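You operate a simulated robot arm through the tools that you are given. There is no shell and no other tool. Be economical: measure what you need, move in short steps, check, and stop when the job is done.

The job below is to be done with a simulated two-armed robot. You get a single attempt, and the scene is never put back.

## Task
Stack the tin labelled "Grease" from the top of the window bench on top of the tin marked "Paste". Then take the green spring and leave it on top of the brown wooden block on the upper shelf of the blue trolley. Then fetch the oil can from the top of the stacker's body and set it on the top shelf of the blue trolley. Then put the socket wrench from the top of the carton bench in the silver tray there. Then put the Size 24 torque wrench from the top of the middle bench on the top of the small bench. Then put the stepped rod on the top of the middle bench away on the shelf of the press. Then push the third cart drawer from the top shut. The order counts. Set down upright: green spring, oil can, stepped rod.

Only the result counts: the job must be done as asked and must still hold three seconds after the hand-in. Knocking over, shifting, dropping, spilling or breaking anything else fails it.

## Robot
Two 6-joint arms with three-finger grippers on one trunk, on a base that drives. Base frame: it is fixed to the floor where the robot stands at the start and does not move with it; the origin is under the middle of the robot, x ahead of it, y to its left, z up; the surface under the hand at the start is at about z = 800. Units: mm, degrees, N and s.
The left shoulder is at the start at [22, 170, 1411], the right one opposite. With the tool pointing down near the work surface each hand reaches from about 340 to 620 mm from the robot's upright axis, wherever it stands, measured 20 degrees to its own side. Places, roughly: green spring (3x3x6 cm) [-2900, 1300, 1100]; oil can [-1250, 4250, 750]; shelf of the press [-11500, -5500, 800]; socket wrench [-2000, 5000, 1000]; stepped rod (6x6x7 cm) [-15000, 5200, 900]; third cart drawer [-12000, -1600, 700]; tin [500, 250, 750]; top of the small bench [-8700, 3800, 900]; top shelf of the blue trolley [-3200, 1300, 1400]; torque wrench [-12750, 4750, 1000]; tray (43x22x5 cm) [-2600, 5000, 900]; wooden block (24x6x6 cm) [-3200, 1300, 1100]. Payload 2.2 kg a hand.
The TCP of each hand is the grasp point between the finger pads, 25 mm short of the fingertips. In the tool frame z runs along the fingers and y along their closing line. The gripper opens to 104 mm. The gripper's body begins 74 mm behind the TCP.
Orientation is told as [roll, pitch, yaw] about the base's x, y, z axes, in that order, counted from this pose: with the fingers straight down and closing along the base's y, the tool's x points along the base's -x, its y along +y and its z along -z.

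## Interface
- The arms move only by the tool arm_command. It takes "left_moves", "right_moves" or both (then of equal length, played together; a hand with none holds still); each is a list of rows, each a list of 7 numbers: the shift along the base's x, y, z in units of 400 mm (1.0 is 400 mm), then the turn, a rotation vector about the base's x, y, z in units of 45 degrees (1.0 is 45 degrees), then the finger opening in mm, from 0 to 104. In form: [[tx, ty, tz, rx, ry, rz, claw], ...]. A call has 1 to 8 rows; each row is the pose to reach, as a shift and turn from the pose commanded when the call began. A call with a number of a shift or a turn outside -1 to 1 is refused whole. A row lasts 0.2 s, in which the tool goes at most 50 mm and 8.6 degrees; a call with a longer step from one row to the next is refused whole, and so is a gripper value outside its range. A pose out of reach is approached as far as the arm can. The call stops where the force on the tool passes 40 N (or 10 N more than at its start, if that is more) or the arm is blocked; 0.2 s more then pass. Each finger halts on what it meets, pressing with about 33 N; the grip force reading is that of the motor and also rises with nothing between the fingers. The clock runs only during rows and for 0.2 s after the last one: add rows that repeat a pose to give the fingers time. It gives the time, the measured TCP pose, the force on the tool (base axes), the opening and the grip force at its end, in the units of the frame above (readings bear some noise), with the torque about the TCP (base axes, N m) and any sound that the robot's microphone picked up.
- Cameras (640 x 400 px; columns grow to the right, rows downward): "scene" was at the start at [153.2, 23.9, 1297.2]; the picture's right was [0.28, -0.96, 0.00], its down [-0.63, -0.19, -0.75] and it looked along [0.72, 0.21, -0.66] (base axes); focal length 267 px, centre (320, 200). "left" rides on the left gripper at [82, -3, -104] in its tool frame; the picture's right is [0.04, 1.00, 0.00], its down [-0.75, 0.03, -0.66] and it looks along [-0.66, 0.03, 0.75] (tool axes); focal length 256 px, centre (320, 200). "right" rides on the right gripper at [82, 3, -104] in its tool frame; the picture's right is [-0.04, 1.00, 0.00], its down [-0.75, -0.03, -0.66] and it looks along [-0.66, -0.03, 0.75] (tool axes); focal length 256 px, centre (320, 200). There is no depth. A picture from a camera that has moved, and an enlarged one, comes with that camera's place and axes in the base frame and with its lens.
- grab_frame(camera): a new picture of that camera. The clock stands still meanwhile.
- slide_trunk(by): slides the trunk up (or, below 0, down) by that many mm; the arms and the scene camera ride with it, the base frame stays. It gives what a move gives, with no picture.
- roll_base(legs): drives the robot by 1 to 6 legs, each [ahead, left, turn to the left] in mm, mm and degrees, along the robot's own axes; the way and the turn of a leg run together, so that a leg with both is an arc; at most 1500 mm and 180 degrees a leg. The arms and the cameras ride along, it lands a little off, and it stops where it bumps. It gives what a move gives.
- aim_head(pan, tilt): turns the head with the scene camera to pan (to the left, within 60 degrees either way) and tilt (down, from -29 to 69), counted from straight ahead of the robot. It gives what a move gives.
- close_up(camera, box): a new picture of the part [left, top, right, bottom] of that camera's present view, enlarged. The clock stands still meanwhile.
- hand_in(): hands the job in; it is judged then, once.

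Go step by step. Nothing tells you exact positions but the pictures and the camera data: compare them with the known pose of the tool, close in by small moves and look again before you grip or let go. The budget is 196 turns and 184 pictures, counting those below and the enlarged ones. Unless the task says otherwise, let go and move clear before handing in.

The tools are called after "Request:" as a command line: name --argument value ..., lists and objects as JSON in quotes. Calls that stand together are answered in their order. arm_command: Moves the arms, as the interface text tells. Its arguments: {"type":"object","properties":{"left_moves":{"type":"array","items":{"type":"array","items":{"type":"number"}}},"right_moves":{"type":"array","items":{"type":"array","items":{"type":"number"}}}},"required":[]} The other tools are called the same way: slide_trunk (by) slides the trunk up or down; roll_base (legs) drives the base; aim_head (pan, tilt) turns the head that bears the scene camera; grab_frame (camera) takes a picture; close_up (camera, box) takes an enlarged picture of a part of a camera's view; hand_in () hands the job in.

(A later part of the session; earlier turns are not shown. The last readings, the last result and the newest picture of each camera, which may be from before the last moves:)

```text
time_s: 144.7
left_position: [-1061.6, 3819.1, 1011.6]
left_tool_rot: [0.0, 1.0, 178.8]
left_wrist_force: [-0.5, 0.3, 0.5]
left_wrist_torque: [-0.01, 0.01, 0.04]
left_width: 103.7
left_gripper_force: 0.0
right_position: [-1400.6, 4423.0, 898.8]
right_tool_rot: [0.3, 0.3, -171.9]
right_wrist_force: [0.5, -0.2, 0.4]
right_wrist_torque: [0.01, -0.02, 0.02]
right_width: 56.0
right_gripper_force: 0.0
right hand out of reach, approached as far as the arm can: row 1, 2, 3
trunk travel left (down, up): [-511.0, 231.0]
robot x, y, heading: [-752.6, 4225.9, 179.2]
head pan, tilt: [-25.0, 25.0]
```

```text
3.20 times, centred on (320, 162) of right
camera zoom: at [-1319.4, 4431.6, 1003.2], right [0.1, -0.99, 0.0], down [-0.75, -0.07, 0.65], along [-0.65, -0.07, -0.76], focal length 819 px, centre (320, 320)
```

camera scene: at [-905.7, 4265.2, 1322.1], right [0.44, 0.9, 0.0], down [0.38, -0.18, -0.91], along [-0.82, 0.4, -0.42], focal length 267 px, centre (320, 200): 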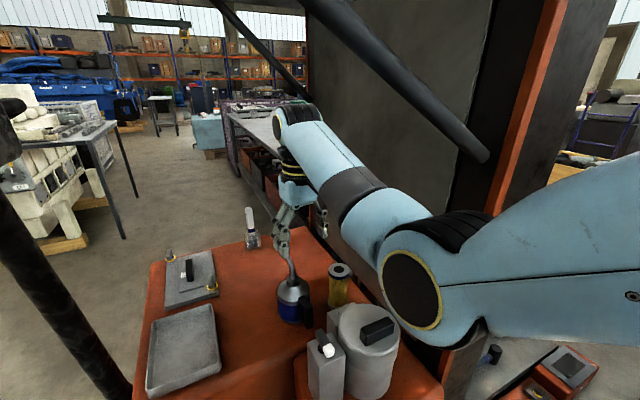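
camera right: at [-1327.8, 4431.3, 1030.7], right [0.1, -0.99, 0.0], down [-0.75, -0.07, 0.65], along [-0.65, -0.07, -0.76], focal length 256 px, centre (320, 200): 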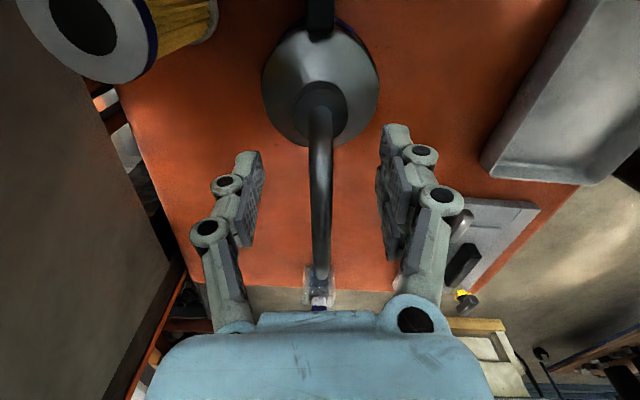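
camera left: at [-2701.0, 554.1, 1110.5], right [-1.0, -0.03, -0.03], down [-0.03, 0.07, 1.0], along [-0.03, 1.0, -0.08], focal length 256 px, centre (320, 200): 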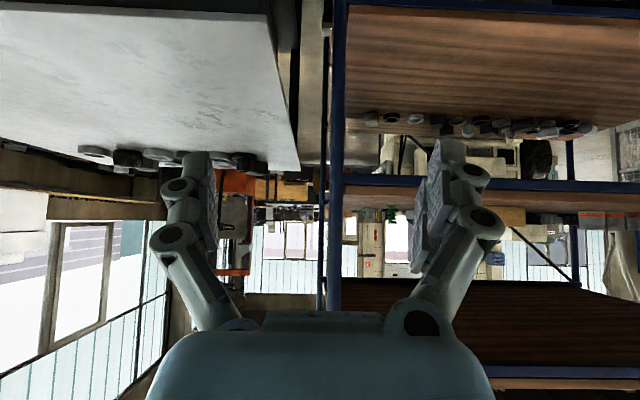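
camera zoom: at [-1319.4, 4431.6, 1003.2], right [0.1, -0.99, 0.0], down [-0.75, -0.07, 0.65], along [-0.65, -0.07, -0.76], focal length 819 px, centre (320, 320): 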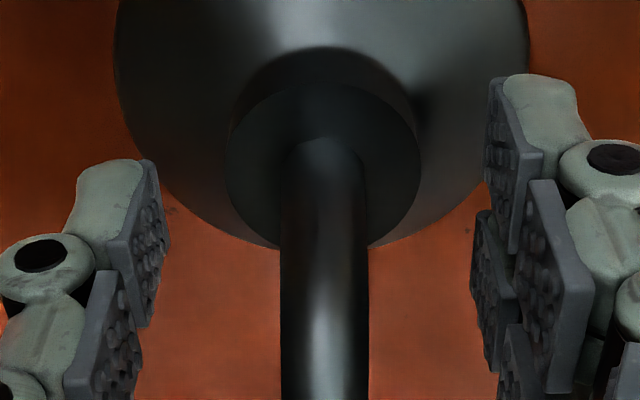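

The arm's internal target is beyond reach, so small arm shifts don't show; I shift the base back 16 mm instead.

Request:
roll_base --legs '[[-16, 0, 0]]'

Request:
close_up --camera "right" --box '[220, 100, 420, 225]'

```text
time_s: 145.5
left_position: [-1044.6, 3819.6, 1010.8]
left_tool_rot: [0.0, 0.8, 178.7]
left_wrist_force: [0.5, -0.2, -0.1]
left_wrist_torque: [0.0, -0.02, -0.02]
left_width: 103.9
left_gripper_force: 0.0
right_position: [-1385.4, 4421.3, 898.7]
right_tool_rot: [0.3, 0.3, -171.9]
right_wrist_force: [0.2, 0.2, 0.4]
right_wrist_torque: [-0.01, -0.01, -0.01]
right_width: 55.9
right_gripper_force: 0.0
trunk travel left (down, up): [-511.0, 231.0]
robot x, y, heading: [-741.5, 4222.4, 179.1]
head pan, tilt: [-25.0, 25.0]
```

```text
3.20 times, centred on (320, 162) of right
camera zoom: at [-1303.4, 4431.6, 1003.5], right [0.1, -0.99, 0.0], down [-0.75, -0.07, 0.65], along [-0.65, -0.07, -0.76], focal length 819 px, centre (320, 320)
```

zoom: 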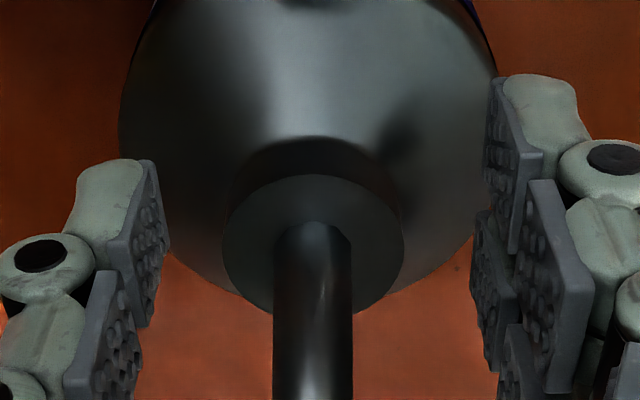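

Centred. Closing.

Request:
arm_command --right_moves '[[0, 0, 0, 0, 0, 0, 36], [0, 0, 0, 0, 0, 0, 12], [0, 0, 0, 0, 0, 0, 12], [0, 0, 0, 0, 0, 0, 12]]'

Request:
close_up --camera "right" --box '[220, 100, 420, 225]'

```text
time_s: 146.5
left_position: [-1044.4, 3819.6, 1011.2]
left_tool_rot: [-0.1, 0.8, 178.6]
left_wrist_force: [-0.3, 0.1, 0.1]
left_wrist_torque: [0.0, 0.03, -0.02]
left_width: 104.0
left_gripper_force: 0.0
right_position: [-1385.2, 4422.7, 903.8]
right_tool_rot: [0.2, -0.2, -172.0]
right_wrist_force: [-1.9, 1.9, 30.1]
right_wrist_torque: [0.13, -0.02, 0.12]
right_width: 42.7
right_gripper_force: 33.5
trunk travel left (down, up): [-511.0, 231.0]
robot x, y, heading: [-738.6, 4225.3, 179.1]
head pan, tilt: [-25.0, 25.0]
```

```text
3.20 times, centred on (320, 162) of right
camera zoom: at [-1303.2, 4431.1, 1006.8], right [0.1, -0.99, 0.0], down [-0.75, -0.07, 0.66], along [-0.65, -0.07, -0.75], focal length 819 px, centre (320, 320)
```

zoom: 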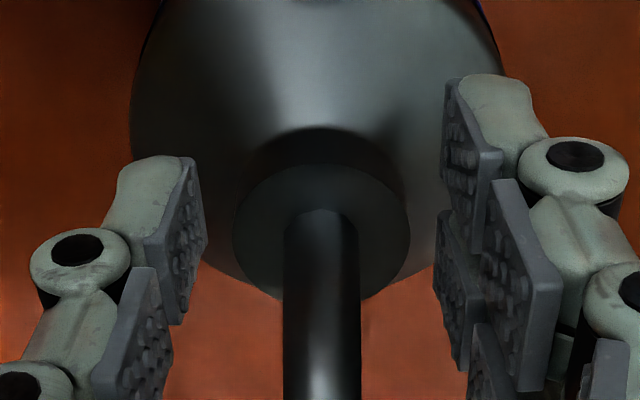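

The tips pinch the cone's top just under the collar. I open, rise about 12 mm, and close again.

Request:
arm_command --right_moves '[[0, 0, 0, 0, 0, 0, 54], [0, 0, 0.025, 0, 0, 0, 54], [0, 0, 0.04, 0, 0, 0, 54], [0, 0, 0.04, 0, 0, 0, 54]]'

Request:
arm_command --right_moves '[[0, 0, 0, 0, 0, 0, 36], [0, 0, 0, 0, 0, 0, 12], [0, 0, 0, 0, 0, 0, 12], [0, 0, 0, 0, 0, 0, 12]]'

Request:
close_up --camera "right" --box '[220, 100, 420, 225]'

```text
time_s: 147.5
left_position: [-1046.6, 3819.5, 1010.8]
left_tool_rot: [0.0, 1.0, 178.6]
left_wrist_force: [-0.3, -0.8, -0.6]
left_wrist_torque: [0.0, -0.02, -0.02]
left_width: 103.9
left_gripper_force: 0.0
right_position: [-1389.5, 4422.1, 912.9]
right_tool_rot: [0.2, 0.5, -171.8]
right_wrist_force: [0.0, -0.2, -0.1]
right_wrist_torque: [0.0, -0.02, -0.02]
right_width: 53.9
right_gripper_force: 0.0
right hand out of reach, approached as far as the arm can: row 3, 4
trunk travel left (down, up): [-511.0, 231.0]
robot x, y, heading: [-736.6, 4223.9, 179.2]
head pan, tilt: [-25.0, 25.0]
```

```text
time_s: 148.5
left_position: [-1047.4, 3819.4, 1011.2]
left_tool_rot: [0.0, 0.9, 178.7]
left_wrist_force: [0.0, 0.3, 0.0]
left_wrist_torque: [-0.02, 0.03, -0.02]
left_width: 104.0
left_gripper_force: 0.1
right_position: [-1388.7, 4421.4, 913.6]
right_tool_rot: [0.2, 0.5, -171.9]
right_wrist_force: [-0.3, -0.8, -0.9]
right_wrist_torque: [-0.03, 0.01, 0.0]
right_width: 13.0
right_gripper_force: 0.8
trunk travel left (down, up): [-511.0, 231.0]
robot x, y, heading: [-736.7, 4223.1, 179.0]
head pan, tilt: [-25.0, 25.0]
```

```text
3.20 times, centred on (320, 162) of right
camera zoom: at [-1308.2, 4430.9, 1018.2], right [0.1, -0.99, 0.0], down [-0.76, -0.07, 0.65], along [-0.65, -0.07, -0.76], focal length 819 px, centre (320, 320)
```

zoom: 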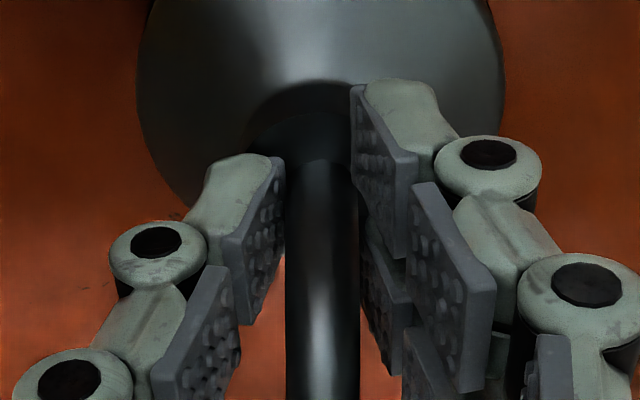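

The fingers now lie around the vertical tube just above the collar. I squeeze it fully and test-lift.

Request:
arm_command --right_moves '[[0, 0, 0, 0, 0, 0, 0], [0, 0, 0, 0, 0, 0, 0], [0, 0, 0, 0, 0, 0, 0]]'

Request:
arm_command --right_moves '[[0, 0, 0.03, 0, 0, 0, 0], [0, 0, 0.08, 0, 0, 0, 0], [0, 0, 0.13, 0, 0, 0, 0]]'

Request:
grab_frame --camera "right"

Request:
close_up --camera "scene" --box '[180, 180, 420, 330]'

```text
time_s: 149.3
left_position: [-1046.4, 3820.2, 1010.8]
left_tool_rot: [0.0, 1.0, 178.6]
left_wrist_force: [0.1, -1.0, -0.1]
left_wrist_torque: [0.03, 0.0, 0.04]
left_width: 103.9
left_gripper_force: 0.1
right_position: [-1389.6, 4421.4, 914.0]
right_tool_rot: [0.3, 0.4, -171.9]
right_wrist_force: [1.0, -1.2, 0.2]
right_wrist_torque: [-0.01, -0.08, 0.06]
right_width: 12.0
right_gripper_force: 32.6
trunk travel left (down, up): [-511.0, 231.0]
robot x, y, heading: [-739.1, 4225.6, 179.0]
head pan, tilt: [-25.0, 25.0]
```

```text
time_s: 150.1
left_position: [-1046.5, 3818.7, 1012.0]
left_tool_rot: [0.0, 0.9, 178.6]
left_wrist_force: [-0.2, 0.2, 0.1]
left_wrist_torque: [0.03, 0.0, -0.01]
left_width: 104.0
left_gripper_force: 0.1
right_position: [-1400.8, 4420.8, 962.0]
right_tool_rot: [0.3, 0.5, -171.9]
right_wrist_force: [0.1, 0.1, -4.7]
right_wrist_torque: [-0.02, -0.01, 0.0]
right_width: 11.9
right_gripper_force: 32.4
right hand out of reach, approached as far as the arm can: row 1, 2, 3
trunk travel left (down, up): [-511.0, 231.0]
robot x, y, heading: [-735.6, 4221.1, 179.2]
head pan, tilt: [-25.0, 25.0]
```

```text
89 pictures are left
camera right: at [-1321.3, 4430.0, 1067.3], right [0.1, -0.99, 0.0], down [-0.76, -0.07, 0.65], along [-0.65, -0.07, -0.76], focal length 256 px, centre (320, 200)
```

right: 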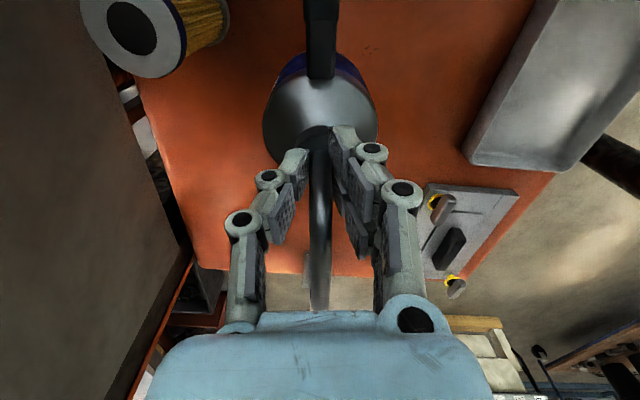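

```text
2.67 times, centred on (300, 255) of scene
camera zoom: at [-892.0, 4265.1, 1228.2], right [0.44, 0.9, 0.0], down [0.38, -0.18, -0.91], along [-0.82, 0.4, -0.42], focal length 711 px, centre (373, 53)
```

zoom: 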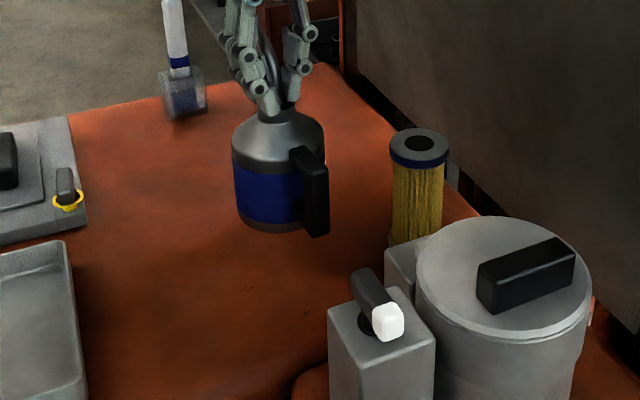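

Lifted fine (4.7 N). But the top shelf (z≈1425) is too high for a vertical hand, so I set the can back down here and will regrip its collar with a horizontal hand from the south-east.

Request:
arm_command --right_moves '[[0, 0, -0.05, 0, 0, 0, 0], [0, 0, -0.1, 0, 0, 0, 0], [0, 0, -0.12, 0, 0, 0, 0], [0, 0, -0.128, 0, 0, 0, 0]]'

```text
time_s: 151.1
left_position: [-1047.9, 3819.2, 1010.8]
left_tool_rot: [0.0, 1.0, 178.5]
left_wrist_force: [0.1, -0.3, -0.8]
left_wrist_torque: [0.0, 0.02, -0.02]
left_width: 104.0
left_gripper_force: 0.0
right_position: [-1392.4, 4422.3, 914.8]
right_tool_rot: [0.3, 0.4, -171.8]
right_wrist_force: [0.2, 0.4, -3.4]
right_wrist_torque: [-0.01, 0.0, 0.0]
right_width: 12.0
right_gripper_force: 33.6
right hand out of reach, approached as far as the arm can: row 1, 2, 3, 4
trunk travel left (down, up): [-511.0, 231.0]
robot x, y, heading: [-738.7, 4222.7, 179.2]
head pan, tilt: [-25.0, 25.0]
```

Request:
arm_command --right_moves '[[0, 0, -0.004, 0, 0, 0, 0], [0, 0, -0.007, 0, 0, 0, 0], [0, 0, -0.007, 0, 0, 0, 20], [0, 0, -0.007, 0, 0, 0, 60], [0, 0, -0.007, 0, 0, 0, 60], [0, 0, 0.08, 0, 0, 0, 60], [0, 0, 0.2, 0, 0, 0, 60], [0, 0, 0.3, 0, 0, 0, 60]]'

Request:
grab_frame --camera "right"

```text
time_s: 152.9
left_position: [-1045.2, 3819.8, 1011.4]
left_tool_rot: [0.0, 0.9, 178.5]
left_wrist_force: [0.5, 0.1, 0.0]
left_wrist_torque: [-0.02, 0.04, -0.01]
left_width: 103.8
left_gripper_force: 0.0
right_position: [-1391.6, 4421.4, 1036.9]
right_tool_rot: [0.3, 0.4, -171.8]
right_wrist_force: [0.1, -0.1, -0.2]
right_wrist_torque: [-0.01, 0.03, -0.01]
right_width: 59.9
right_gripper_force: 0.1
trunk travel left (down, up): [-511.0, 231.0]
robot x, y, heading: [-736.7, 4222.6, 179.1]
head pan, tilt: [-25.0, 25.0]
```

```text
87 pictures are left
camera right: at [-1310.9, 4431.5, 1140.1], right [0.1, -0.99, 0.0], down [-0.75, -0.07, 0.65], along [-0.65, -0.07, -0.76], focal length 256 px, centre (320, 200)
```

right: 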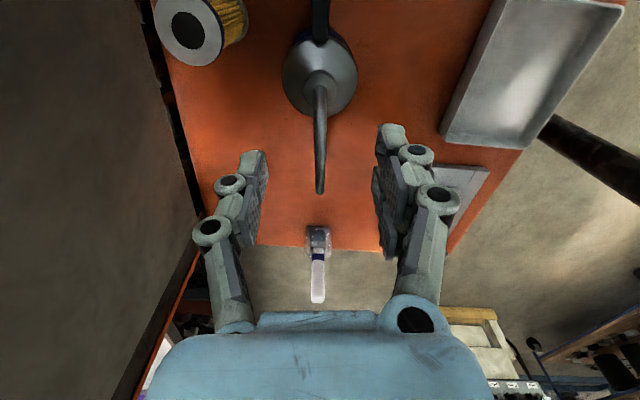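

The can stands well at about [-1387, 4423]. I retreat east, come round to the south-east with heading 145, and lay the hand horizontal.

Request:
roll_base --legs '[[-330, 0, 0], [0, 540, 0], [0, 0, -34]]'

Request:
arm_command --right_moves '[[0, 0, 0, 0, 0, -0.15, 60], [0, 0, 0, 0, 0, -0.3, 60], [0, 0, 0, 0, 0, -0.42, 60]]'

Request:
arm_command --right_moves '[[0, 0, 0, 0.12, 0.12, 0, 60], [0, 0, 0, 0.24, 0.24, 0, 60], [0, 0, 0, 0.36, 0.36, 0, 60], [0, 0, 0, 0.48, 0.48, 0, 60], [0, 0, 0, 0.6, 0.6, 0, 60], [0, 0, 0, 0.707, 0.707, 0, 60]]'

Request:
arm_command --right_moves '[[0, 0, 0, 0.12, 0.12, 0, 60], [0, 0, 0, 0.24, 0.24, 0, 60], [0, 0, 0, 0.36, 0.36, 0, 60], [0, 0, 0, 0.48, 0.48, 0, 60], [0, 0, 0, 0.6, 0.6, 0, 60], [0, 0, 0, 0.707, 0.707, 0, 60]]'

Request:
aim_head --pan -10 --tilt 25

Request:
grab_frame --camera "scene"

```text
time_s: 159.4
left_position: [-903.2, 3526.0, 1010.2]
left_tool_rot: [0.0, 1.0, 144.0]
left_wrist_force: [-0.4, -0.3, -0.7]
left_wrist_torque: [0.04, -0.01, -0.03]
left_width: 104.0
left_gripper_force: 0.0
right_position: [-848.1, 4217.8, 1034.3]
right_tool_rot: [0.2, 0.4, 153.6]
right_wrist_force: [0.4, -0.7, -0.1]
right_wrist_torque: [0.0, 0.02, 0.03]
right_width: 60.0
right_gripper_force: 0.2
trunk travel left (down, up): [-511.0, 231.0]
robot x, y, heading: [-417.0, 3683.5, 144.4]
head pan, tilt: [-25.0, 25.0]
```

```text
time_s: 160.2
left_position: [-905.1, 3525.5, 1011.4]
left_tool_rot: [0.0, 1.0, 144.1]
left_wrist_force: [0.8, 0.7, 0.2]
left_wrist_torque: [-0.03, 0.01, -0.02]
left_width: 103.9
left_gripper_force: 0.1
right_position: [-848.0, 4218.3, 1033.9]
right_tool_rot: [0.4, 0.3, 134.6]
right_wrist_force: [0.4, -0.2, 0.2]
right_wrist_torque: [0.03, 0.01, 0.02]
right_width: 60.0
right_gripper_force: 0.0
trunk travel left (down, up): [-511.0, 231.0]
robot x, y, heading: [-419.3, 3683.7, 144.6]
head pan, tilt: [-25.0, 25.0]
```

```text
time_s: 161.6
left_position: [-904.5, 3525.8, 1011.3]
left_tool_rot: [0.0, 1.1, 144.0]
left_wrist_force: [-0.2, -0.7, -0.1]
left_wrist_torque: [-0.05, 0.02, -0.02]
left_width: 103.8
left_gripper_force: 0.1
right_position: [-846.9, 4216.2, 1035.2]
right_tool_rot: [0.6, -44.9, 134.6]
right_wrist_force: [-0.6, 0.9, 0.3]
right_wrist_torque: [0.01, 0.01, 0.02]
right_width: 60.1
right_gripper_force: 0.0
trunk travel left (down, up): [-511.0, 231.0]
robot x, y, heading: [-418.7, 3683.1, 144.7]
head pan, tilt: [-25.0, 25.0]
```

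```text
time_s: 163.2
left_position: [-905.0, 3525.9, 1012.1]
left_tool_rot: [-0.1, 1.1, 144.1]
left_wrist_force: [0.3, 0.3, -0.7]
left_wrist_torque: [0.0, 0.01, -0.02]
left_width: 104.2
left_gripper_force: 0.0
right_position: [-835.9, 4242.2, 1042.0]
right_tool_rot: [-111.0, -86.7, -114.5]
right_wrist_force: [0.3, -0.2, 0.4]
right_wrist_torque: [-0.01, -0.03, 0.01]
right_width: 60.2
right_gripper_force: 0.0
trunk travel left (down, up): [-511.0, 231.0]
robot x, y, heading: [-419.5, 3683.2, 144.8]
head pan, tilt: [-25.0, 25.0]
stopped in row 6 (right hand): the arm was blocked; the commanded pose is now the measured one
```

```text
time_s: 164.0
left_position: [-904.3, 3524.8, 1011.7]
left_tool_rot: [-0.1, 1.0, 144.1]
left_wrist_force: [-0.4, 0.2, 0.0]
left_wrist_torque: [0.01, 0.04, 0.0]
left_width: 104.1
left_gripper_force: 0.0
right_position: [-834.9, 4241.3, 1041.7]
right_tool_rot: [-111.1, -86.8, -114.4]
right_wrist_force: [0.9, 0.2, -0.3]
right_wrist_torque: [0.0, -0.01, 0.0]
right_width: 60.2
right_gripper_force: 0.1
trunk travel left (down, up): [-511.0, 231.0]
robot x, y, heading: [-424.2, 3681.3, 144.7]
head pan, tilt: [-10.0, 25.0]
```

```text
86 pictures are left
camera scene: at [-543.7, 3791.0, 1228.3], right [0.71, 0.7, 0.0], down [0.3, -0.3, -0.91], along [-0.64, 0.65, -0.42], focal length 267 px, centre (320, 200)
```

scene: 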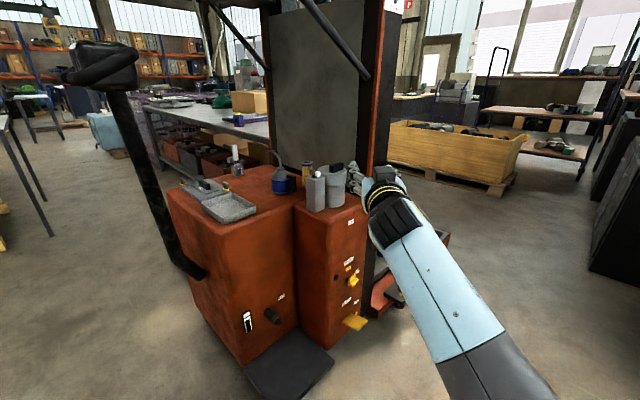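

The hand is horizontal now, pointing to heading 135. I lower the trunk to bring it to tube height and drive along a path in front of the stacker to a point short of the can.

Request:
slide_trunk --by -143

Request:
roll_base --legs '[[315, 273, 0], [123, -82, 0]]'

Request:
grab_frame --camera "right"

Request:
grab_frame --camera "scene"

```text
time_s: 165.7
left_position: [-902.5, 3524.8, 853.5]
left_tool_rot: [0.0, 3.9, 144.1]
left_wrist_force: [-0.7, 0.3, 0.2]
left_wrist_torque: [0.0, 0.02, -0.01]
left_width: 104.2
left_gripper_force: 0.1
right_position: [-832.9, 4244.5, 895.7]
right_tool_rot: [-106.0, -86.2, -119.6]
right_wrist_force: [0.2, 0.0, 0.7]
right_wrist_torque: [-0.01, 0.01, -0.01]
right_width: 60.1
right_gripper_force: 0.0
trunk travel left (down, up): [-368.0, 374.0]
robot x, y, heading: [-422.8, 3687.2, 144.7]
head pan, tilt: [-10.0, 25.0]
```

```text
time_s: 169.2
left_position: [-1370.0, 3625.0, 853.4]
left_tool_rot: [-0.1, 4.0, 143.9]
left_wrist_force: [-0.6, 1.2, -0.1]
left_wrist_torque: [-0.04, 0.0, 0.04]
left_width: 103.9
left_gripper_force: 0.1
right_position: [-1300.3, 4343.4, 898.1]
right_tool_rot: [-109.8, -86.3, -115.7]
right_wrist_force: [-1.2, 0.4, -0.5]
right_wrist_torque: [0.01, -0.02, 0.02]
right_width: 60.1
right_gripper_force: 0.0
trunk travel left (down, up): [-368.0, 374.0]
robot x, y, heading: [-889.1, 3783.1, 144.4]
head pan, tilt: [-10.0, 25.0]
```

```text
85 pictures are left
camera right: at [-1227.6, 4272.9, 814.7], right [-0.72, -0.7, -0.02], down [0.46, -0.49, 0.74], along [-0.53, 0.52, 0.67], focal length 256 px, centre (320, 200)
```

right: 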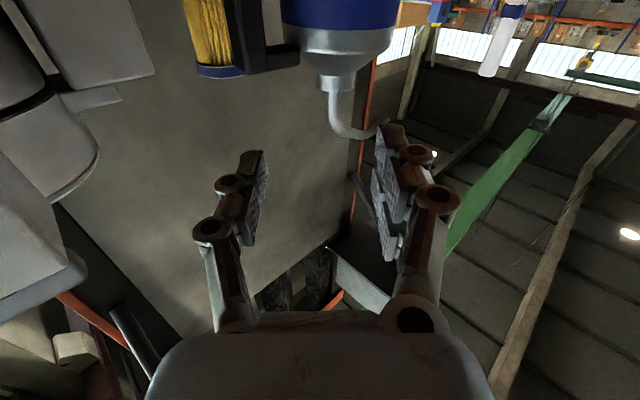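

```text
84 pictures are left
camera scene: at [-1014.5, 3892.0, 1081.6], right [0.71, 0.7, 0.0], down [0.3, -0.3, -0.91], along [-0.63, 0.65, -0.42], focal length 267 px, centre (320, 200)
```

scene: 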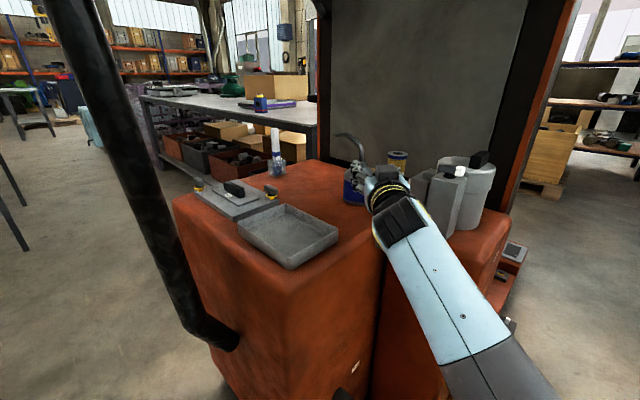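

The tube is about 110 mm ahead and 13 mm to the left. I drive most of the way and look.

Request:
roll_base --legs '[[70, 2, 0]]'

Request:
grab_frame --camera "right"

Request:
close_up --camera "scene" --box '[310, 120, 430, 195]'

```text
time_s: 170.4
left_position: [-1423.5, 3663.8, 853.1]
left_tool_rot: [0.0, 3.8, 143.2]
left_wrist_force: [0.4, 0.1, -0.4]
left_wrist_torque: [0.01, 0.03, -0.03]
left_width: 104.2
left_gripper_force: 0.1
right_position: [-1344.3, 4384.8, 900.6]
right_tool_rot: [-110.8, -86.3, -115.8]
right_wrist_force: [0.4, -0.1, 0.0]
right_wrist_torque: [0.01, -0.02, 0.04]
right_width: 60.0
right_gripper_force: 0.1
trunk travel left (down, up): [-368.0, 374.0]
robot x, y, heading: [-941.4, 3813.6, 143.5]
head pan, tilt: [-10.0, 25.0]
stopped in leg 1: the robot was blocked; the commanded pose is now the measured one
```

```text
83 pictures are left
camera right: at [-1271.9, 4311.7, 815.5], right [-0.73, -0.69, -0.02], down [0.45, -0.5, 0.74], along [-0.52, 0.53, 0.67], focal length 256 px, centre (320, 200)
```

right: 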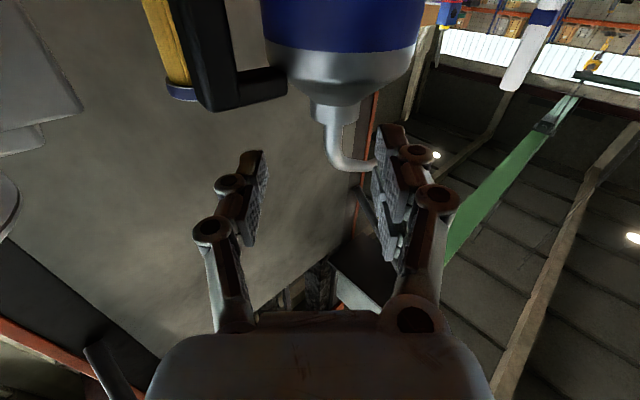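

```text
5.33 times, centred on (370, 158) of scene
camera zoom: at [-1064.0, 3927.0, 1081.9], right [0.72, 0.69, 0.0], down [0.29, -0.31, -0.91], along [-0.63, 0.66, -0.42], focal length 1422 px, centre (53, 427)
```

zoom: 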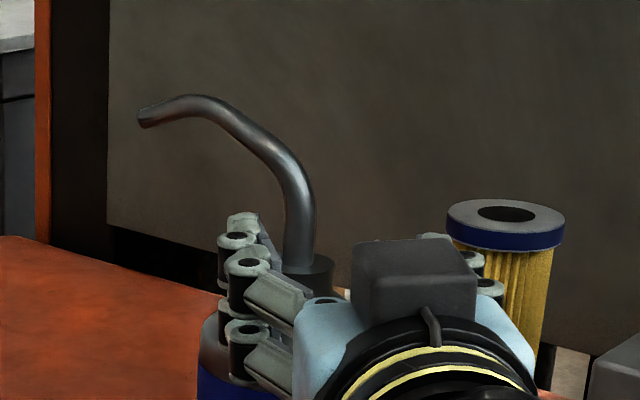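

Tube at about [-1385, 4416]. The base is stopped by the stacker's step, so the arm covers the last 47 mm; then close.

Request:
arm_command --right_moves '[[-0.03, 0.02, -0.004, 0, 0, 0, 60], [-0.065, 0.045, -0.006, 0, 0, 0, 56], [-0.0975, 0.069, -0.006, 0, 0, 0, 56]]'

Request:
grab_frame --camera "right"

```text
time_s: 171.2
left_position: [-1424.6, 3664.0, 852.5]
left_tool_rot: [0.0, 3.9, 143.1]
left_wrist_force: [0.4, 0.5, -0.2]
left_wrist_torque: [0.01, 0.01, 0.03]
left_width: 104.0
left_gripper_force: 0.1
right_position: [-1384.4, 4412.6, 895.5]
right_tool_rot: [-109.1, -86.3, -117.3]
right_wrist_force: [-0.6, -0.5, -0.8]
right_wrist_torque: [0.02, -0.01, -0.02]
right_width: 56.0
right_gripper_force: 0.1
trunk travel left (down, up): [-368.0, 374.0]
robot x, y, heading: [-943.6, 3812.6, 143.8]
head pan, tilt: [-10.0, 25.0]
```

```text
81 pictures are left
camera right: at [-1312.1, 4340.0, 812.7], right [-0.73, -0.69, -0.02], down [0.45, -0.5, 0.74], along [-0.52, 0.53, 0.67], focal length 256 px, centre (320, 200)
```

right: 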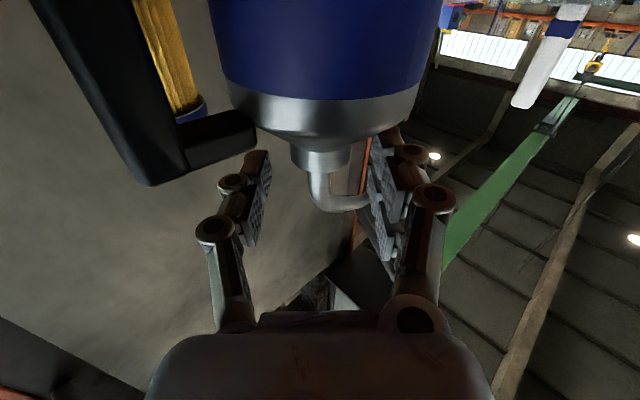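

The tube is exactly at the grasp point. Closing and test-lifting with the trunk.

Request:
arm_command --right_moves '[[0, 0, 0, 0, 0, 0, 30], [0, 0, 0, 0, 0, 0, 0], [0, 0, 0, 0, 0, 0, 0], [0, 0, 0, 0, 0, 0, 0], [0, 0, 0, 0, 0, 0, 0]]'

Request:
slide_trunk --by 60

Request:
grab_frame --camera "right"

Request:
close_up --camera "scene" --box '[280, 110, 460, 222]'

```text
time_s: 172.4
left_position: [-1424.2, 3663.6, 854.1]
left_tool_rot: [-0.2, 3.8, 143.1]
left_wrist_force: [0.8, -1.4, 0.3]
left_wrist_torque: [0.01, -0.04, 0.0]
left_width: 103.8
left_gripper_force: 0.1
right_position: [-1384.2, 4412.0, 897.7]
right_tool_rot: [-112.4, -86.1, -114.1]
right_wrist_force: [-3.8, -0.4, 8.9]
right_wrist_torque: [-0.24, 0.78, 0.02]
right_width: 27.6
right_gripper_force: 33.5
trunk travel left (down, up): [-368.0, 374.0]
robot x, y, heading: [-943.7, 3819.2, 143.5]
head pan, tilt: [-10.0, 25.0]
```

```text
time_s: 173.4
left_position: [-1425.0, 3664.3, 912.4]
left_tool_rot: [0.0, 3.9, 143.1]
left_wrist_force: [-0.1, 0.4, 0.4]
left_wrist_torque: [-0.02, 0.02, 0.01]
left_width: 103.9
left_gripper_force: 0.0
right_position: [-1383.2, 4411.9, 954.3]
right_tool_rot: [-107.7, -86.2, -118.9]
right_wrist_force: [-0.1, -0.3, -4.7]
right_wrist_torque: [-0.08, 0.02, -0.02]
right_width: 19.8
right_gripper_force: 33.0
trunk travel left (down, up): [-428.0, 314.0]
robot x, y, heading: [-945.6, 3816.2, 143.7]
head pan, tilt: [-10.0, 25.0]
```

```text
80 pictures are left
camera right: at [-1311.3, 4339.8, 871.3], right [-0.73, -0.69, -0.02], down [0.45, -0.5, 0.74], along [-0.52, 0.53, 0.67], focal length 256 px, centre (320, 200)
```

right: 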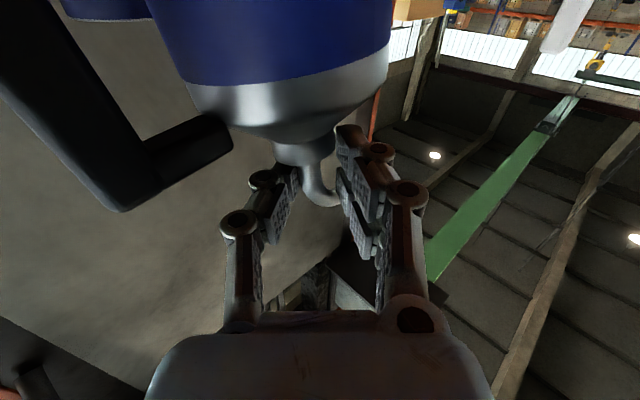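

```text
3.56 times, centred on (370, 166) of scene
camera zoom: at [-1063.3, 3926.4, 1143.3], right [0.72, 0.69, 0.0], down [0.29, -0.31, -0.91], along [-0.62, 0.66, -0.42], focal length 948 px, centre (142, 321)
```

zoom: 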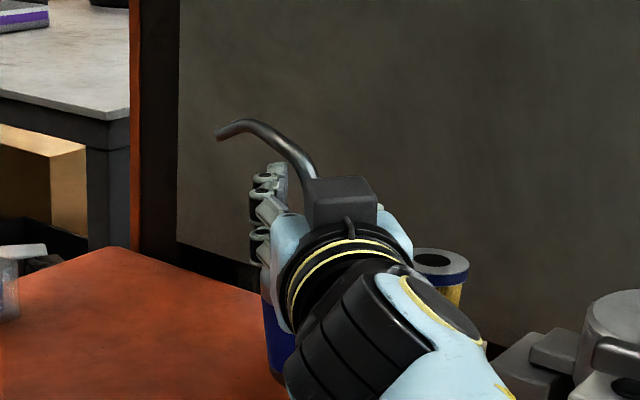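

The can is lifted but leans about 18° sideways in the grip. I straighten it by rolling the hand back.

Request:
arm_command --right_moves '[[0, 0, 0.01, -0.07, 0.071, 0, 0], [0, 0, 0.02, -0.14, 0.142, 0, 0], [0, 0, 0.03, -0.21, 0.213, 0, 0], [0, 0, 0.04, -0.28, 0.284, 0, 0]]'

Request:
grab_frame --camera "right"

Request:
grab_frame --camera "scene"

```text
time_s: 174.4
left_position: [-1424.6, 3664.8, 913.4]
left_tool_rot: [0.0, 3.9, 143.1]
left_wrist_force: [0.2, -0.3, 0.5]
left_wrist_torque: [0.01, 0.0, -0.02]
left_width: 103.9
left_gripper_force: 0.1
right_position: [-1384.0, 4411.7, 972.2]
right_tool_rot: [93.4, -75.5, 39.8]
right_wrist_force: [-0.2, 0.8, -4.2]
right_wrist_torque: [-0.02, -0.04, -0.01]
right_width: 19.6
right_gripper_force: 33.2
trunk travel left (down, up): [-428.0, 314.0]
robot x, y, heading: [-942.3, 3815.6, 143.5]
head pan, tilt: [-10.0, 25.0]
```

```text
78 pictures are left
camera right: at [-1329.5, 4321.1, 892.3], right [-0.7, -0.66, 0.29], down [0.61, -0.34, 0.71], along [-0.37, 0.67, 0.64], focal length 256 px, centre (320, 200)
```

right: 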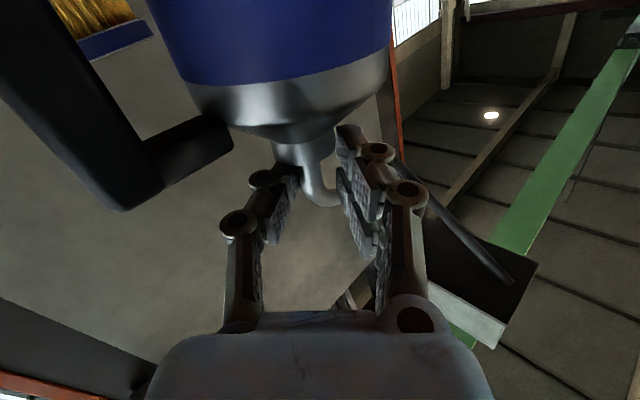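

```text
77 pictures are left
camera scene: at [-1063.1, 3926.2, 1143.5], right [0.72, 0.69, 0.0], down [0.29, -0.31, -0.91], along [-0.63, 0.66, -0.42], focal length 267 px, centre (320, 200)
```

scene: 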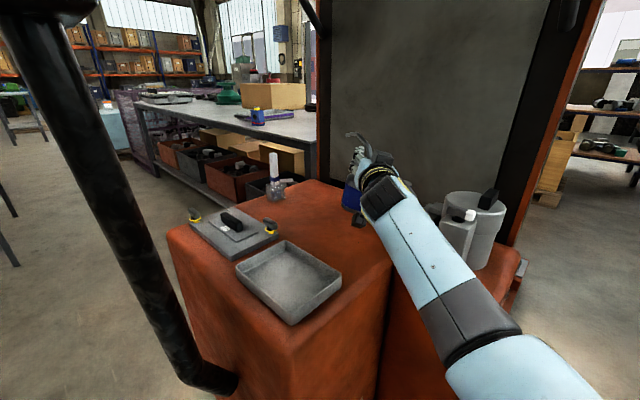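

Nearly upright (now about 5° over). I trim it, back away with the can, and turn south for the trip to the trolley.

Request:
arm_command --right_moves '[[0, 0, 0.05, 0.078, -0.079, 0, 0], [0, 0, 0.1, 0.078, -0.079, 0, 0]]'

Request:
roll_base --legs '[[-380, 0, 0], [0, 0, -54], [0, 340, 0], [-1500, 0, 0], [-1500, 0, 0], [-450, 0, 0]]'

Request:
slide_trunk --by 314

Request:
grab_frame --camera "right"

```text
time_s: 175.0
left_position: [-1424.5, 3664.1, 913.1]
left_tool_rot: [0.1, 4.0, 143.0]
left_wrist_force: [-0.2, -0.1, -0.8]
left_wrist_torque: [0.01, 0.01, 0.04]
left_width: 103.8
left_gripper_force: 0.0
right_position: [-1383.5, 4412.5, 1010.1]
right_tool_rot: [96.1, -80.6, 37.1]
right_wrist_force: [-0.5, 0.6, -4.2]
right_wrist_torque: [-0.03, -0.03, -0.02]
right_width: 19.9
right_gripper_force: 32.8
trunk travel left (down, up): [-428.0, 314.0]
robot x, y, heading: [-941.3, 3817.5, 143.8]
head pan, tilt: [-10.0, 25.0]
```

```text
time_s: 198.1
left_position: [-1383.3, 402.8, 914.5]
left_tool_rot: [0.1, 3.9, 88.9]
left_wrist_force: [-0.6, -0.6, 0.9]
left_wrist_torque: [0.02, -0.02, -0.03]
left_width: 104.0
left_gripper_force: 0.0
right_position: [-753.6, 805.8, 1010.8]
right_tool_rot: [96.3, -80.6, -17.2]
right_wrist_force: [0.3, 0.4, -4.9]
right_wrist_torque: [-0.06, -0.01, 0.01]
right_width: 19.6
right_gripper_force: 33.0
trunk travel left (down, up): [-428.0, 314.0]
robot x, y, heading: [-977.7, 101.4, 89.6]
head pan, tilt: [-10.0, 25.0]
```

```text
time_s: 201.2
left_position: [-1384.4, 404.6, 1227.1]
left_tool_rot: [0.0, 3.9, 88.9]
left_wrist_force: [0.2, 0.7, -0.1]
left_wrist_torque: [0.0, 0.01, -0.06]
left_width: 103.9
left_gripper_force: 0.1
right_position: [-752.6, 807.3, 1324.1]
right_tool_rot: [95.8, -80.6, -16.8]
right_wrist_force: [-0.1, 0.2, -5.0]
right_wrist_torque: [-0.03, -0.03, -0.01]
right_width: 19.6
right_gripper_force: 33.1
trunk travel left (down, up): [-742.0, 0.0]
robot x, y, heading: [-980.5, 100.5, 89.6]
head pan, tilt: [-10.0, 25.0]
```

```text
76 pictures are left
camera right: at [-789.3, 710.2, 1242.7], right [-0.96, 0.18, 0.2], down [0.02, -0.69, 0.73], along [0.27, 0.7, 0.66], focal length 256 px, centre (320, 200)
```

right: 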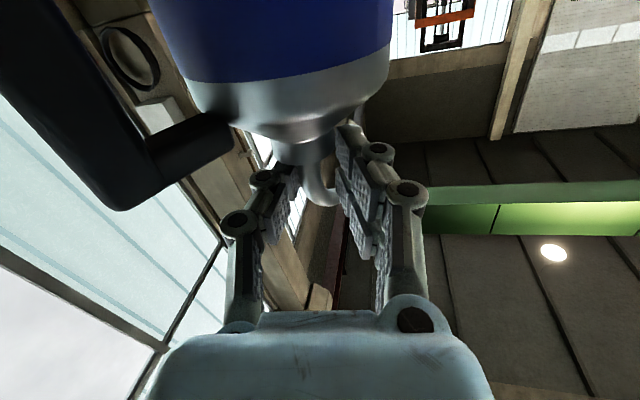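

The can hangs upright. I raise the arm further so that the can clears the top shelf.

Request:
arm_command --right_moves '[[0, 0, 0.1, 0, 0, 0, 0], [0, 0, 0.2, 0, 0, 0, 0], [0, 0, 0.3, 0, 0, 0, 0], [0, 0, 0.4, 0, 0, 0, 0], [0, 0, 0.5, 0, 0, 0, 0], [0, 0, 0.6, 0, 0, 0, 0], [0, 0, 0.7, 0, 0, 0, 0], [0, 0, 0.75, 0, 0, 0, 0]]'

Request:
roll_base --legs '[[0, 1500, 0], [0, 550, 0]]'

Request:
aim_head --pan -10 --tilt 5

Request:
grab_frame --camera "scene"

```text
time_s: 203.0
left_position: [-1383.7, 403.3, 1227.0]
left_tool_rot: [0.1, 3.9, 88.9]
left_wrist_force: [0.0, 0.2, -0.5]
left_wrist_torque: [0.0, -0.02, 0.04]
left_width: 104.3
left_gripper_force: 0.1
right_position: [-754.3, 808.0, 1623.5]
right_tool_rot: [95.9, -80.6, -16.8]
right_wrist_force: [0.4, -0.3, -5.4]
right_wrist_torque: [-0.05, 0.03, 0.0]
right_width: 19.7
right_gripper_force: 32.6
trunk travel left (down, up): [-742.0, 0.0]
robot x, y, heading: [-977.8, 97.8, 89.3]
head pan, tilt: [-10.0, 25.0]
```

```text
time_s: 213.3
left_position: [-3448.5, 403.5, 1227.6]
left_tool_rot: [0.0, 3.9, 89.2]
left_wrist_force: [0.4, 1.1, 0.4]
left_wrist_torque: [0.0, 0.01, 0.01]
left_width: 104.2
left_gripper_force: 0.0
right_position: [-2820.5, 814.1, 1624.3]
right_tool_rot: [95.9, -80.6, -16.5]
right_wrist_force: [-0.1, 0.5, -4.6]
right_wrist_torque: [-0.04, 0.02, 0.01]
right_width: 19.4
right_gripper_force: 32.9
trunk travel left (down, up): [-742.0, 0.0]
robot x, y, heading: [-3043.7, 104.8, 89.8]
head pan, tilt: [-10.0, 25.0]
```

```text
time_s: 214.1
left_position: [-3448.7, 404.3, 1227.3]
left_tool_rot: [0.0, 3.9, 89.4]
left_wrist_force: [-0.8, -0.8, -0.7]
left_wrist_torque: [-0.02, -0.01, 0.03]
left_width: 103.8
left_gripper_force: 0.2
right_position: [-2821.4, 814.6, 1623.0]
right_tool_rot: [95.9, -80.7, -16.4]
right_wrist_force: [-1.0, 0.1, -4.0]
right_wrist_torque: [-0.05, 0.04, 0.04]
right_width: 19.5
right_gripper_force: 32.6
trunk travel left (down, up): [-742.0, 0.0]
robot x, y, heading: [-3041.4, 103.8, 89.7]
head pan, tilt: [-10.0, 5.0]
```

```text
75 pictures are left
camera scene: at [-3023.5, 264.9, 1492.8], right [0.98, -0.18, 0.0], down [-0.02, -0.09, -1.0], along [0.18, 0.98, -0.09], focal length 267 px, centre (320, 200)
```

scene: 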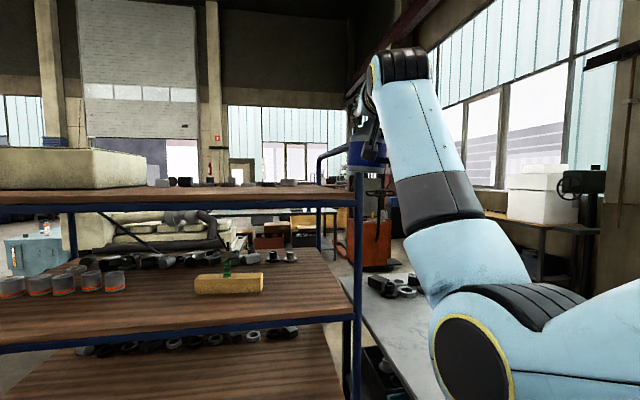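

The arm is high enough (can's base ≈1484, shelf ≈1432). I drive so the can comes over the front right part of the top shelf.

Request:
roll_base --legs '[[0, 140, 0], [420, 0, 0]]'

Request:
aim_head --pan -18 --tilt 5

Request:
grab_frame --camera "scene"

```text
time_s: 217.6
left_position: [-3585.4, 833.5, 1226.6]
left_tool_rot: [0.0, 3.9, 89.0]
left_wrist_force: [0.3, 0.2, 0.5]
left_wrist_torque: [0.02, 0.01, 0.01]
left_width: 103.9
left_gripper_force: 0.1
right_position: [-2953.4, 1238.5, 1623.6]
right_tool_rot: [96.0, -80.6, -16.8]
right_wrist_force: [0.5, -0.7, -4.3]
right_wrist_torque: [-0.08, 0.03, 0.0]
right_width: 19.5
right_gripper_force: 32.7
trunk travel left (down, up): [-742.0, 0.0]
robot x, y, heading: [-3176.2, 530.2, 89.7]
head pan, tilt: [-10.0, 5.0]
```

```text
time_s: 218.3
left_position: [-3583.7, 834.8, 1227.4]
left_tool_rot: [0.0, 3.9, 89.0]
left_wrist_force: [1.1, 0.4, 0.4]
left_wrist_torque: [0.01, -0.01, 0.04]
left_width: 104.2
left_gripper_force: 0.0
right_position: [-2953.3, 1240.4, 1622.8]
right_tool_rot: [95.8, -80.7, -16.5]
right_wrist_force: [0.8, 0.2, -4.5]
right_wrist_torque: [-0.06, 0.04, 0.01]
right_width: 19.5
right_gripper_force: 32.6
trunk travel left (down, up): [-742.0, 0.0]
robot x, y, heading: [-3177.1, 528.2, 89.5]
head pan, tilt: [-18.0, 5.0]
```

```text
74 pictures are left
camera scene: at [-3146.8, 689.5, 1492.8], right [0.95, -0.32, 0.0], down [-0.03, -0.08, -1.0], along [0.32, 0.94, -0.09], focal length 267 px, centre (320, 200)
```

scene: 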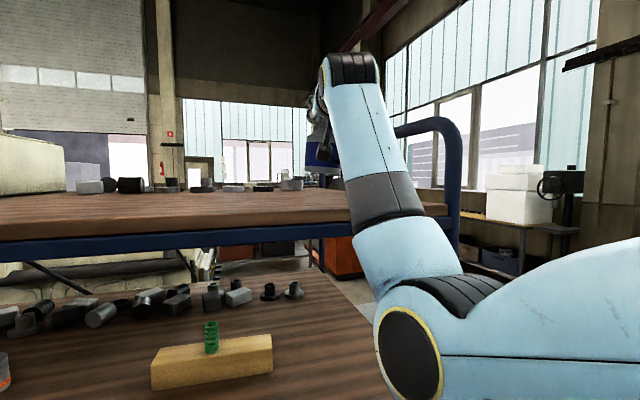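

The can hangs over the free front of the top shelf. I lower it 35 mm and zoom in.

Request:
arm_command --right_moves '[[0, 0, -0.05, 0, 0, 0, 0], [0, 0, -0.0875, 0, 0, 0, 0]]'

Request:
close_up --camera "scene" --box '[270, 100, 390, 240]'

Request:
grab_frame --camera "right"

```text
time_s: 218.9
left_position: [-3583.2, 833.4, 1226.4]
left_tool_rot: [0.0, 3.8, 89.0]
left_wrist_force: [0.7, -0.3, -1.0]
left_wrist_torque: [-0.03, 0.03, 0.01]
left_width: 104.1
left_gripper_force: 0.0
right_position: [-2952.6, 1238.4, 1587.9]
right_tool_rot: [96.0, -80.6, -16.9]
right_wrist_force: [0.0, -0.2, -4.2]
right_wrist_torque: [-0.03, 0.01, -0.03]
right_width: 19.5
right_gripper_force: 33.1
trunk travel left (down, up): [-742.0, 0.0]
robot x, y, heading: [-3176.7, 531.5, 89.6]
head pan, tilt: [-18.0, 5.0]
```

```text
2.86 times, centred on (330, 170) of scene
camera zoom: at [-3146.8, 689.1, 1492.8], right [0.95, -0.32, 0.0], down [-0.03, -0.08, -1.0], along [0.32, 0.94, -0.09], focal length 762 px, centre (291, 286)
```

zoom: 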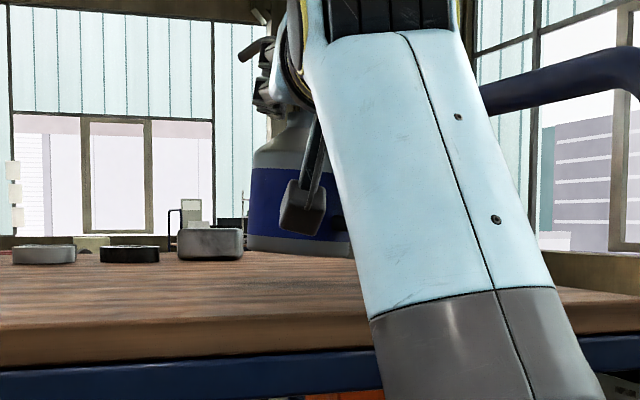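

```text
72 pictures are left
camera right: at [-2988.6, 1142.6, 1506.9], right [-0.96, 0.18, 0.2], down [0.02, -0.69, 0.73], along [0.27, 0.7, 0.66], focal length 256 px, centre (320, 200)
```

right: 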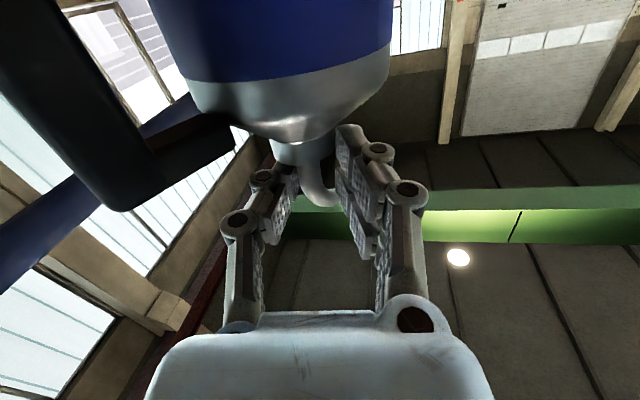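

The can's right side is ~5° low. I trim that and lower on until it touches.

Request:
arm_command --right_moves '[[0, 0, -0.02, -0.01, -0.11, 0, 0], [0, 0, -0.03, -0.01, -0.11, 0, 0]]'

Request:
close_up --camera "scene" --box '[270, 130, 390, 205]'

```text
time_s: 219.5
left_position: [-3582.9, 834.5, 1228.0]
left_tool_rot: [0.0, 3.9, 89.0]
left_wrist_force: [-0.3, 1.0, -0.6]
left_wrist_torque: [0.01, 0.01, -0.01]
left_width: 104.5
left_gripper_force: 0.0
right_position: [-2952.5, 1239.6, 1576.7]
right_tool_rot: [108.7, -85.3, -29.4]
right_wrist_force: [0.0, 0.0, -4.4]
right_wrist_torque: [-0.05, 0.0, -0.02]
right_width: 19.5
right_gripper_force: 32.7
trunk travel left (down, up): [-742.0, 0.0]
robot x, y, heading: [-3179.9, 531.9, 89.4]
head pan, tilt: [-18.0, 5.0]
```

```text
5.33 times, centred on (330, 168) of scene
camera zoom: at [-3146.8, 688.8, 1492.9], right [0.95, -0.32, 0.0], down [-0.03, -0.08, -1.0], along [0.32, 0.94, -0.09], focal length 1422 px, centre (267, 373)
```

zoom: 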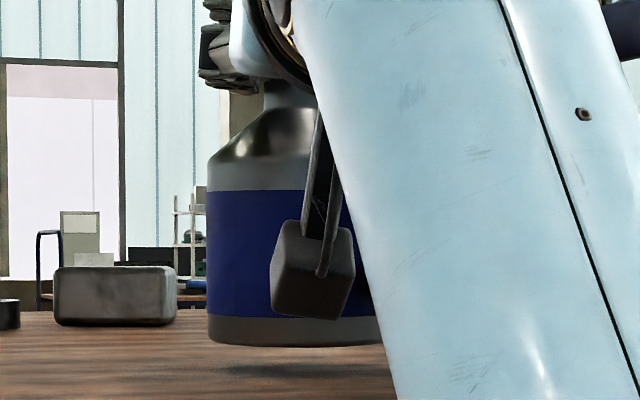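

Level now. Lowering in small steps.

Request:
arm_command --right_moves '[[0, 0, -0.01, 0, 0, 0, 0], [0, 0, -0.018, 0, 0, 0, 0], [0, 0, -0.024, 0, 0, 0, 0]]'

Request:
close_up --camera "scene" --box '[270, 130, 390, 205]'

```text
time_s: 220.3
left_position: [-3583.3, 834.2, 1227.9]
left_tool_rot: [0.0, 3.9, 89.1]
left_wrist_force: [0.2, 0.5, 0.0]
left_wrist_torque: [0.01, 0.0, 0.02]
left_width: 104.1
left_gripper_force: 0.1
right_position: [-2952.3, 1239.0, 1567.3]
right_tool_rot: [108.4, -85.4, -29.2]
right_wrist_force: [0.2, 0.0, -4.7]
right_wrist_torque: [-0.06, 0.01, 0.05]
right_width: 19.6
right_gripper_force: 33.2
trunk travel left (down, up): [-742.0, 0.0]
robot x, y, heading: [-3171.8, 528.0, 89.3]
head pan, tilt: [-18.0, 5.0]
```

```text
5.33 times, centred on (330, 168) of scene
camera zoom: at [-3146.7, 688.9, 1492.9], right [0.95, -0.32, 0.0], down [-0.03, -0.08, -1.0], along [0.32, 0.94, -0.09], focal length 1422 px, centre (267, 373)
```

zoom: 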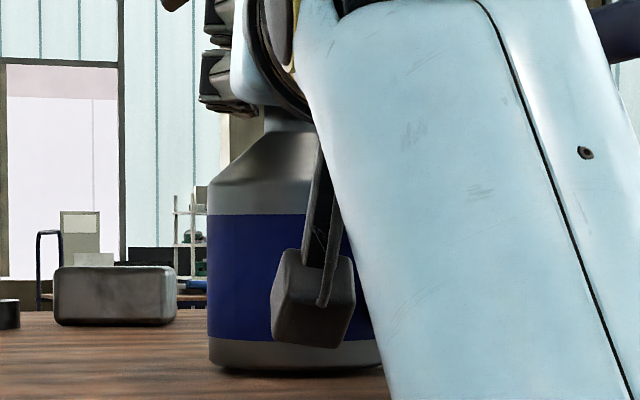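

Request:
arm_command --right_moves '[[0, 0, -0.005, 0, 0, 0, 0], [0, 0, -0.008, 0, 0, 0, 0], [0, 0, -0.01, 0, 0, 0, 0]]'

```text
time_s: 221.1
left_position: [-3582.9, 834.8, 1227.3]
left_tool_rot: [0.0, 3.9, 89.0]
left_wrist_force: [-0.5, 0.5, 0.4]
left_wrist_torque: [-0.04, 0.0, 0.0]
left_width: 104.1
left_gripper_force: 0.1
right_position: [-2952.7, 1238.9, 1563.8]
right_tool_rot: [110.6, -85.3, -31.4]
right_wrist_force: [0.4, 2.1, 1.3]
right_wrist_torque: [0.12, 0.05, 0.0]
right_width: 19.4
right_gripper_force: 33.0
trunk travel left (down, up): [-742.0, 0.0]
robot x, y, heading: [-3177.7, 531.2, 89.7]
head pan, tilt: [-18.0, 5.0]
```

Contact made. I open and draw straight back with the base.

Request:
arm_command --right_moves '[[0, 0, 0, 0, 0, 0, 30], [0, 0, 0, 0, 0, 0, 45], [0, 0, 0, 0, 0, 0, 60], [0, 0, 0, 0, 0, 0, 60]]'

Request:
roll_base --legs '[[-330, 0, 0]]'

Request:
grab_frame --camera "scene"

```text
time_s: 222.1
left_position: [-3583.1, 834.3, 1226.4]
left_tool_rot: [0.1, 3.7, 89.1]
left_wrist_force: [-0.3, 0.6, -0.5]
left_wrist_torque: [0.0, 0.01, 0.0]
left_width: 104.0
left_gripper_force: 0.1
right_position: [-2953.8, 1238.7, 1563.3]
right_tool_rot: [108.8, -85.3, -29.4]
right_wrist_force: [-0.4, 0.5, 0.5]
right_wrist_torque: [0.01, 0.0, -0.01]
right_width: 60.0
right_gripper_force: 0.0
trunk travel left (down, up): [-742.0, 0.0]
robot x, y, heading: [-3181.3, 530.2, 89.6]
head pan, tilt: [-18.0, 5.0]
```

```text
time_s: 224.3
left_position: [-3586.1, 507.2, 1226.4]
left_tool_rot: [0.0, 3.8, 88.8]
left_wrist_force: [0.2, 0.7, -0.7]
left_wrist_torque: [0.05, 0.03, -0.02]
left_width: 104.1
left_gripper_force: 0.1
right_position: [-2953.9, 910.3, 1563.0]
right_tool_rot: [108.8, -85.3, -29.7]
right_wrist_force: [0.4, -0.9, 0.1]
right_wrist_torque: [-0.01, 0.01, 0.02]
right_width: 59.9
right_gripper_force: 0.0
trunk travel left (down, up): [-742.0, 0.0]
robot x, y, heading: [-3183.7, 200.8, 89.5]
head pan, tilt: [-18.0, 5.0]
```

```text
69 pictures are left
camera scene: at [-3149.8, 360.1, 1492.9], right [0.95, -0.32, 0.0], down [-0.03, -0.08, -1.0], along [0.32, 0.94, -0.09], focal length 267 px, centre (320, 200)
```

scene: 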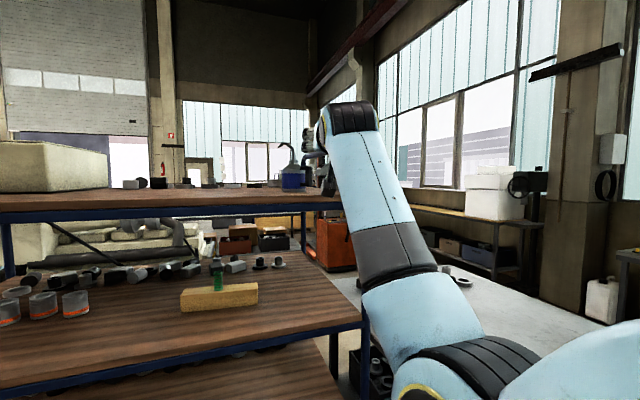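

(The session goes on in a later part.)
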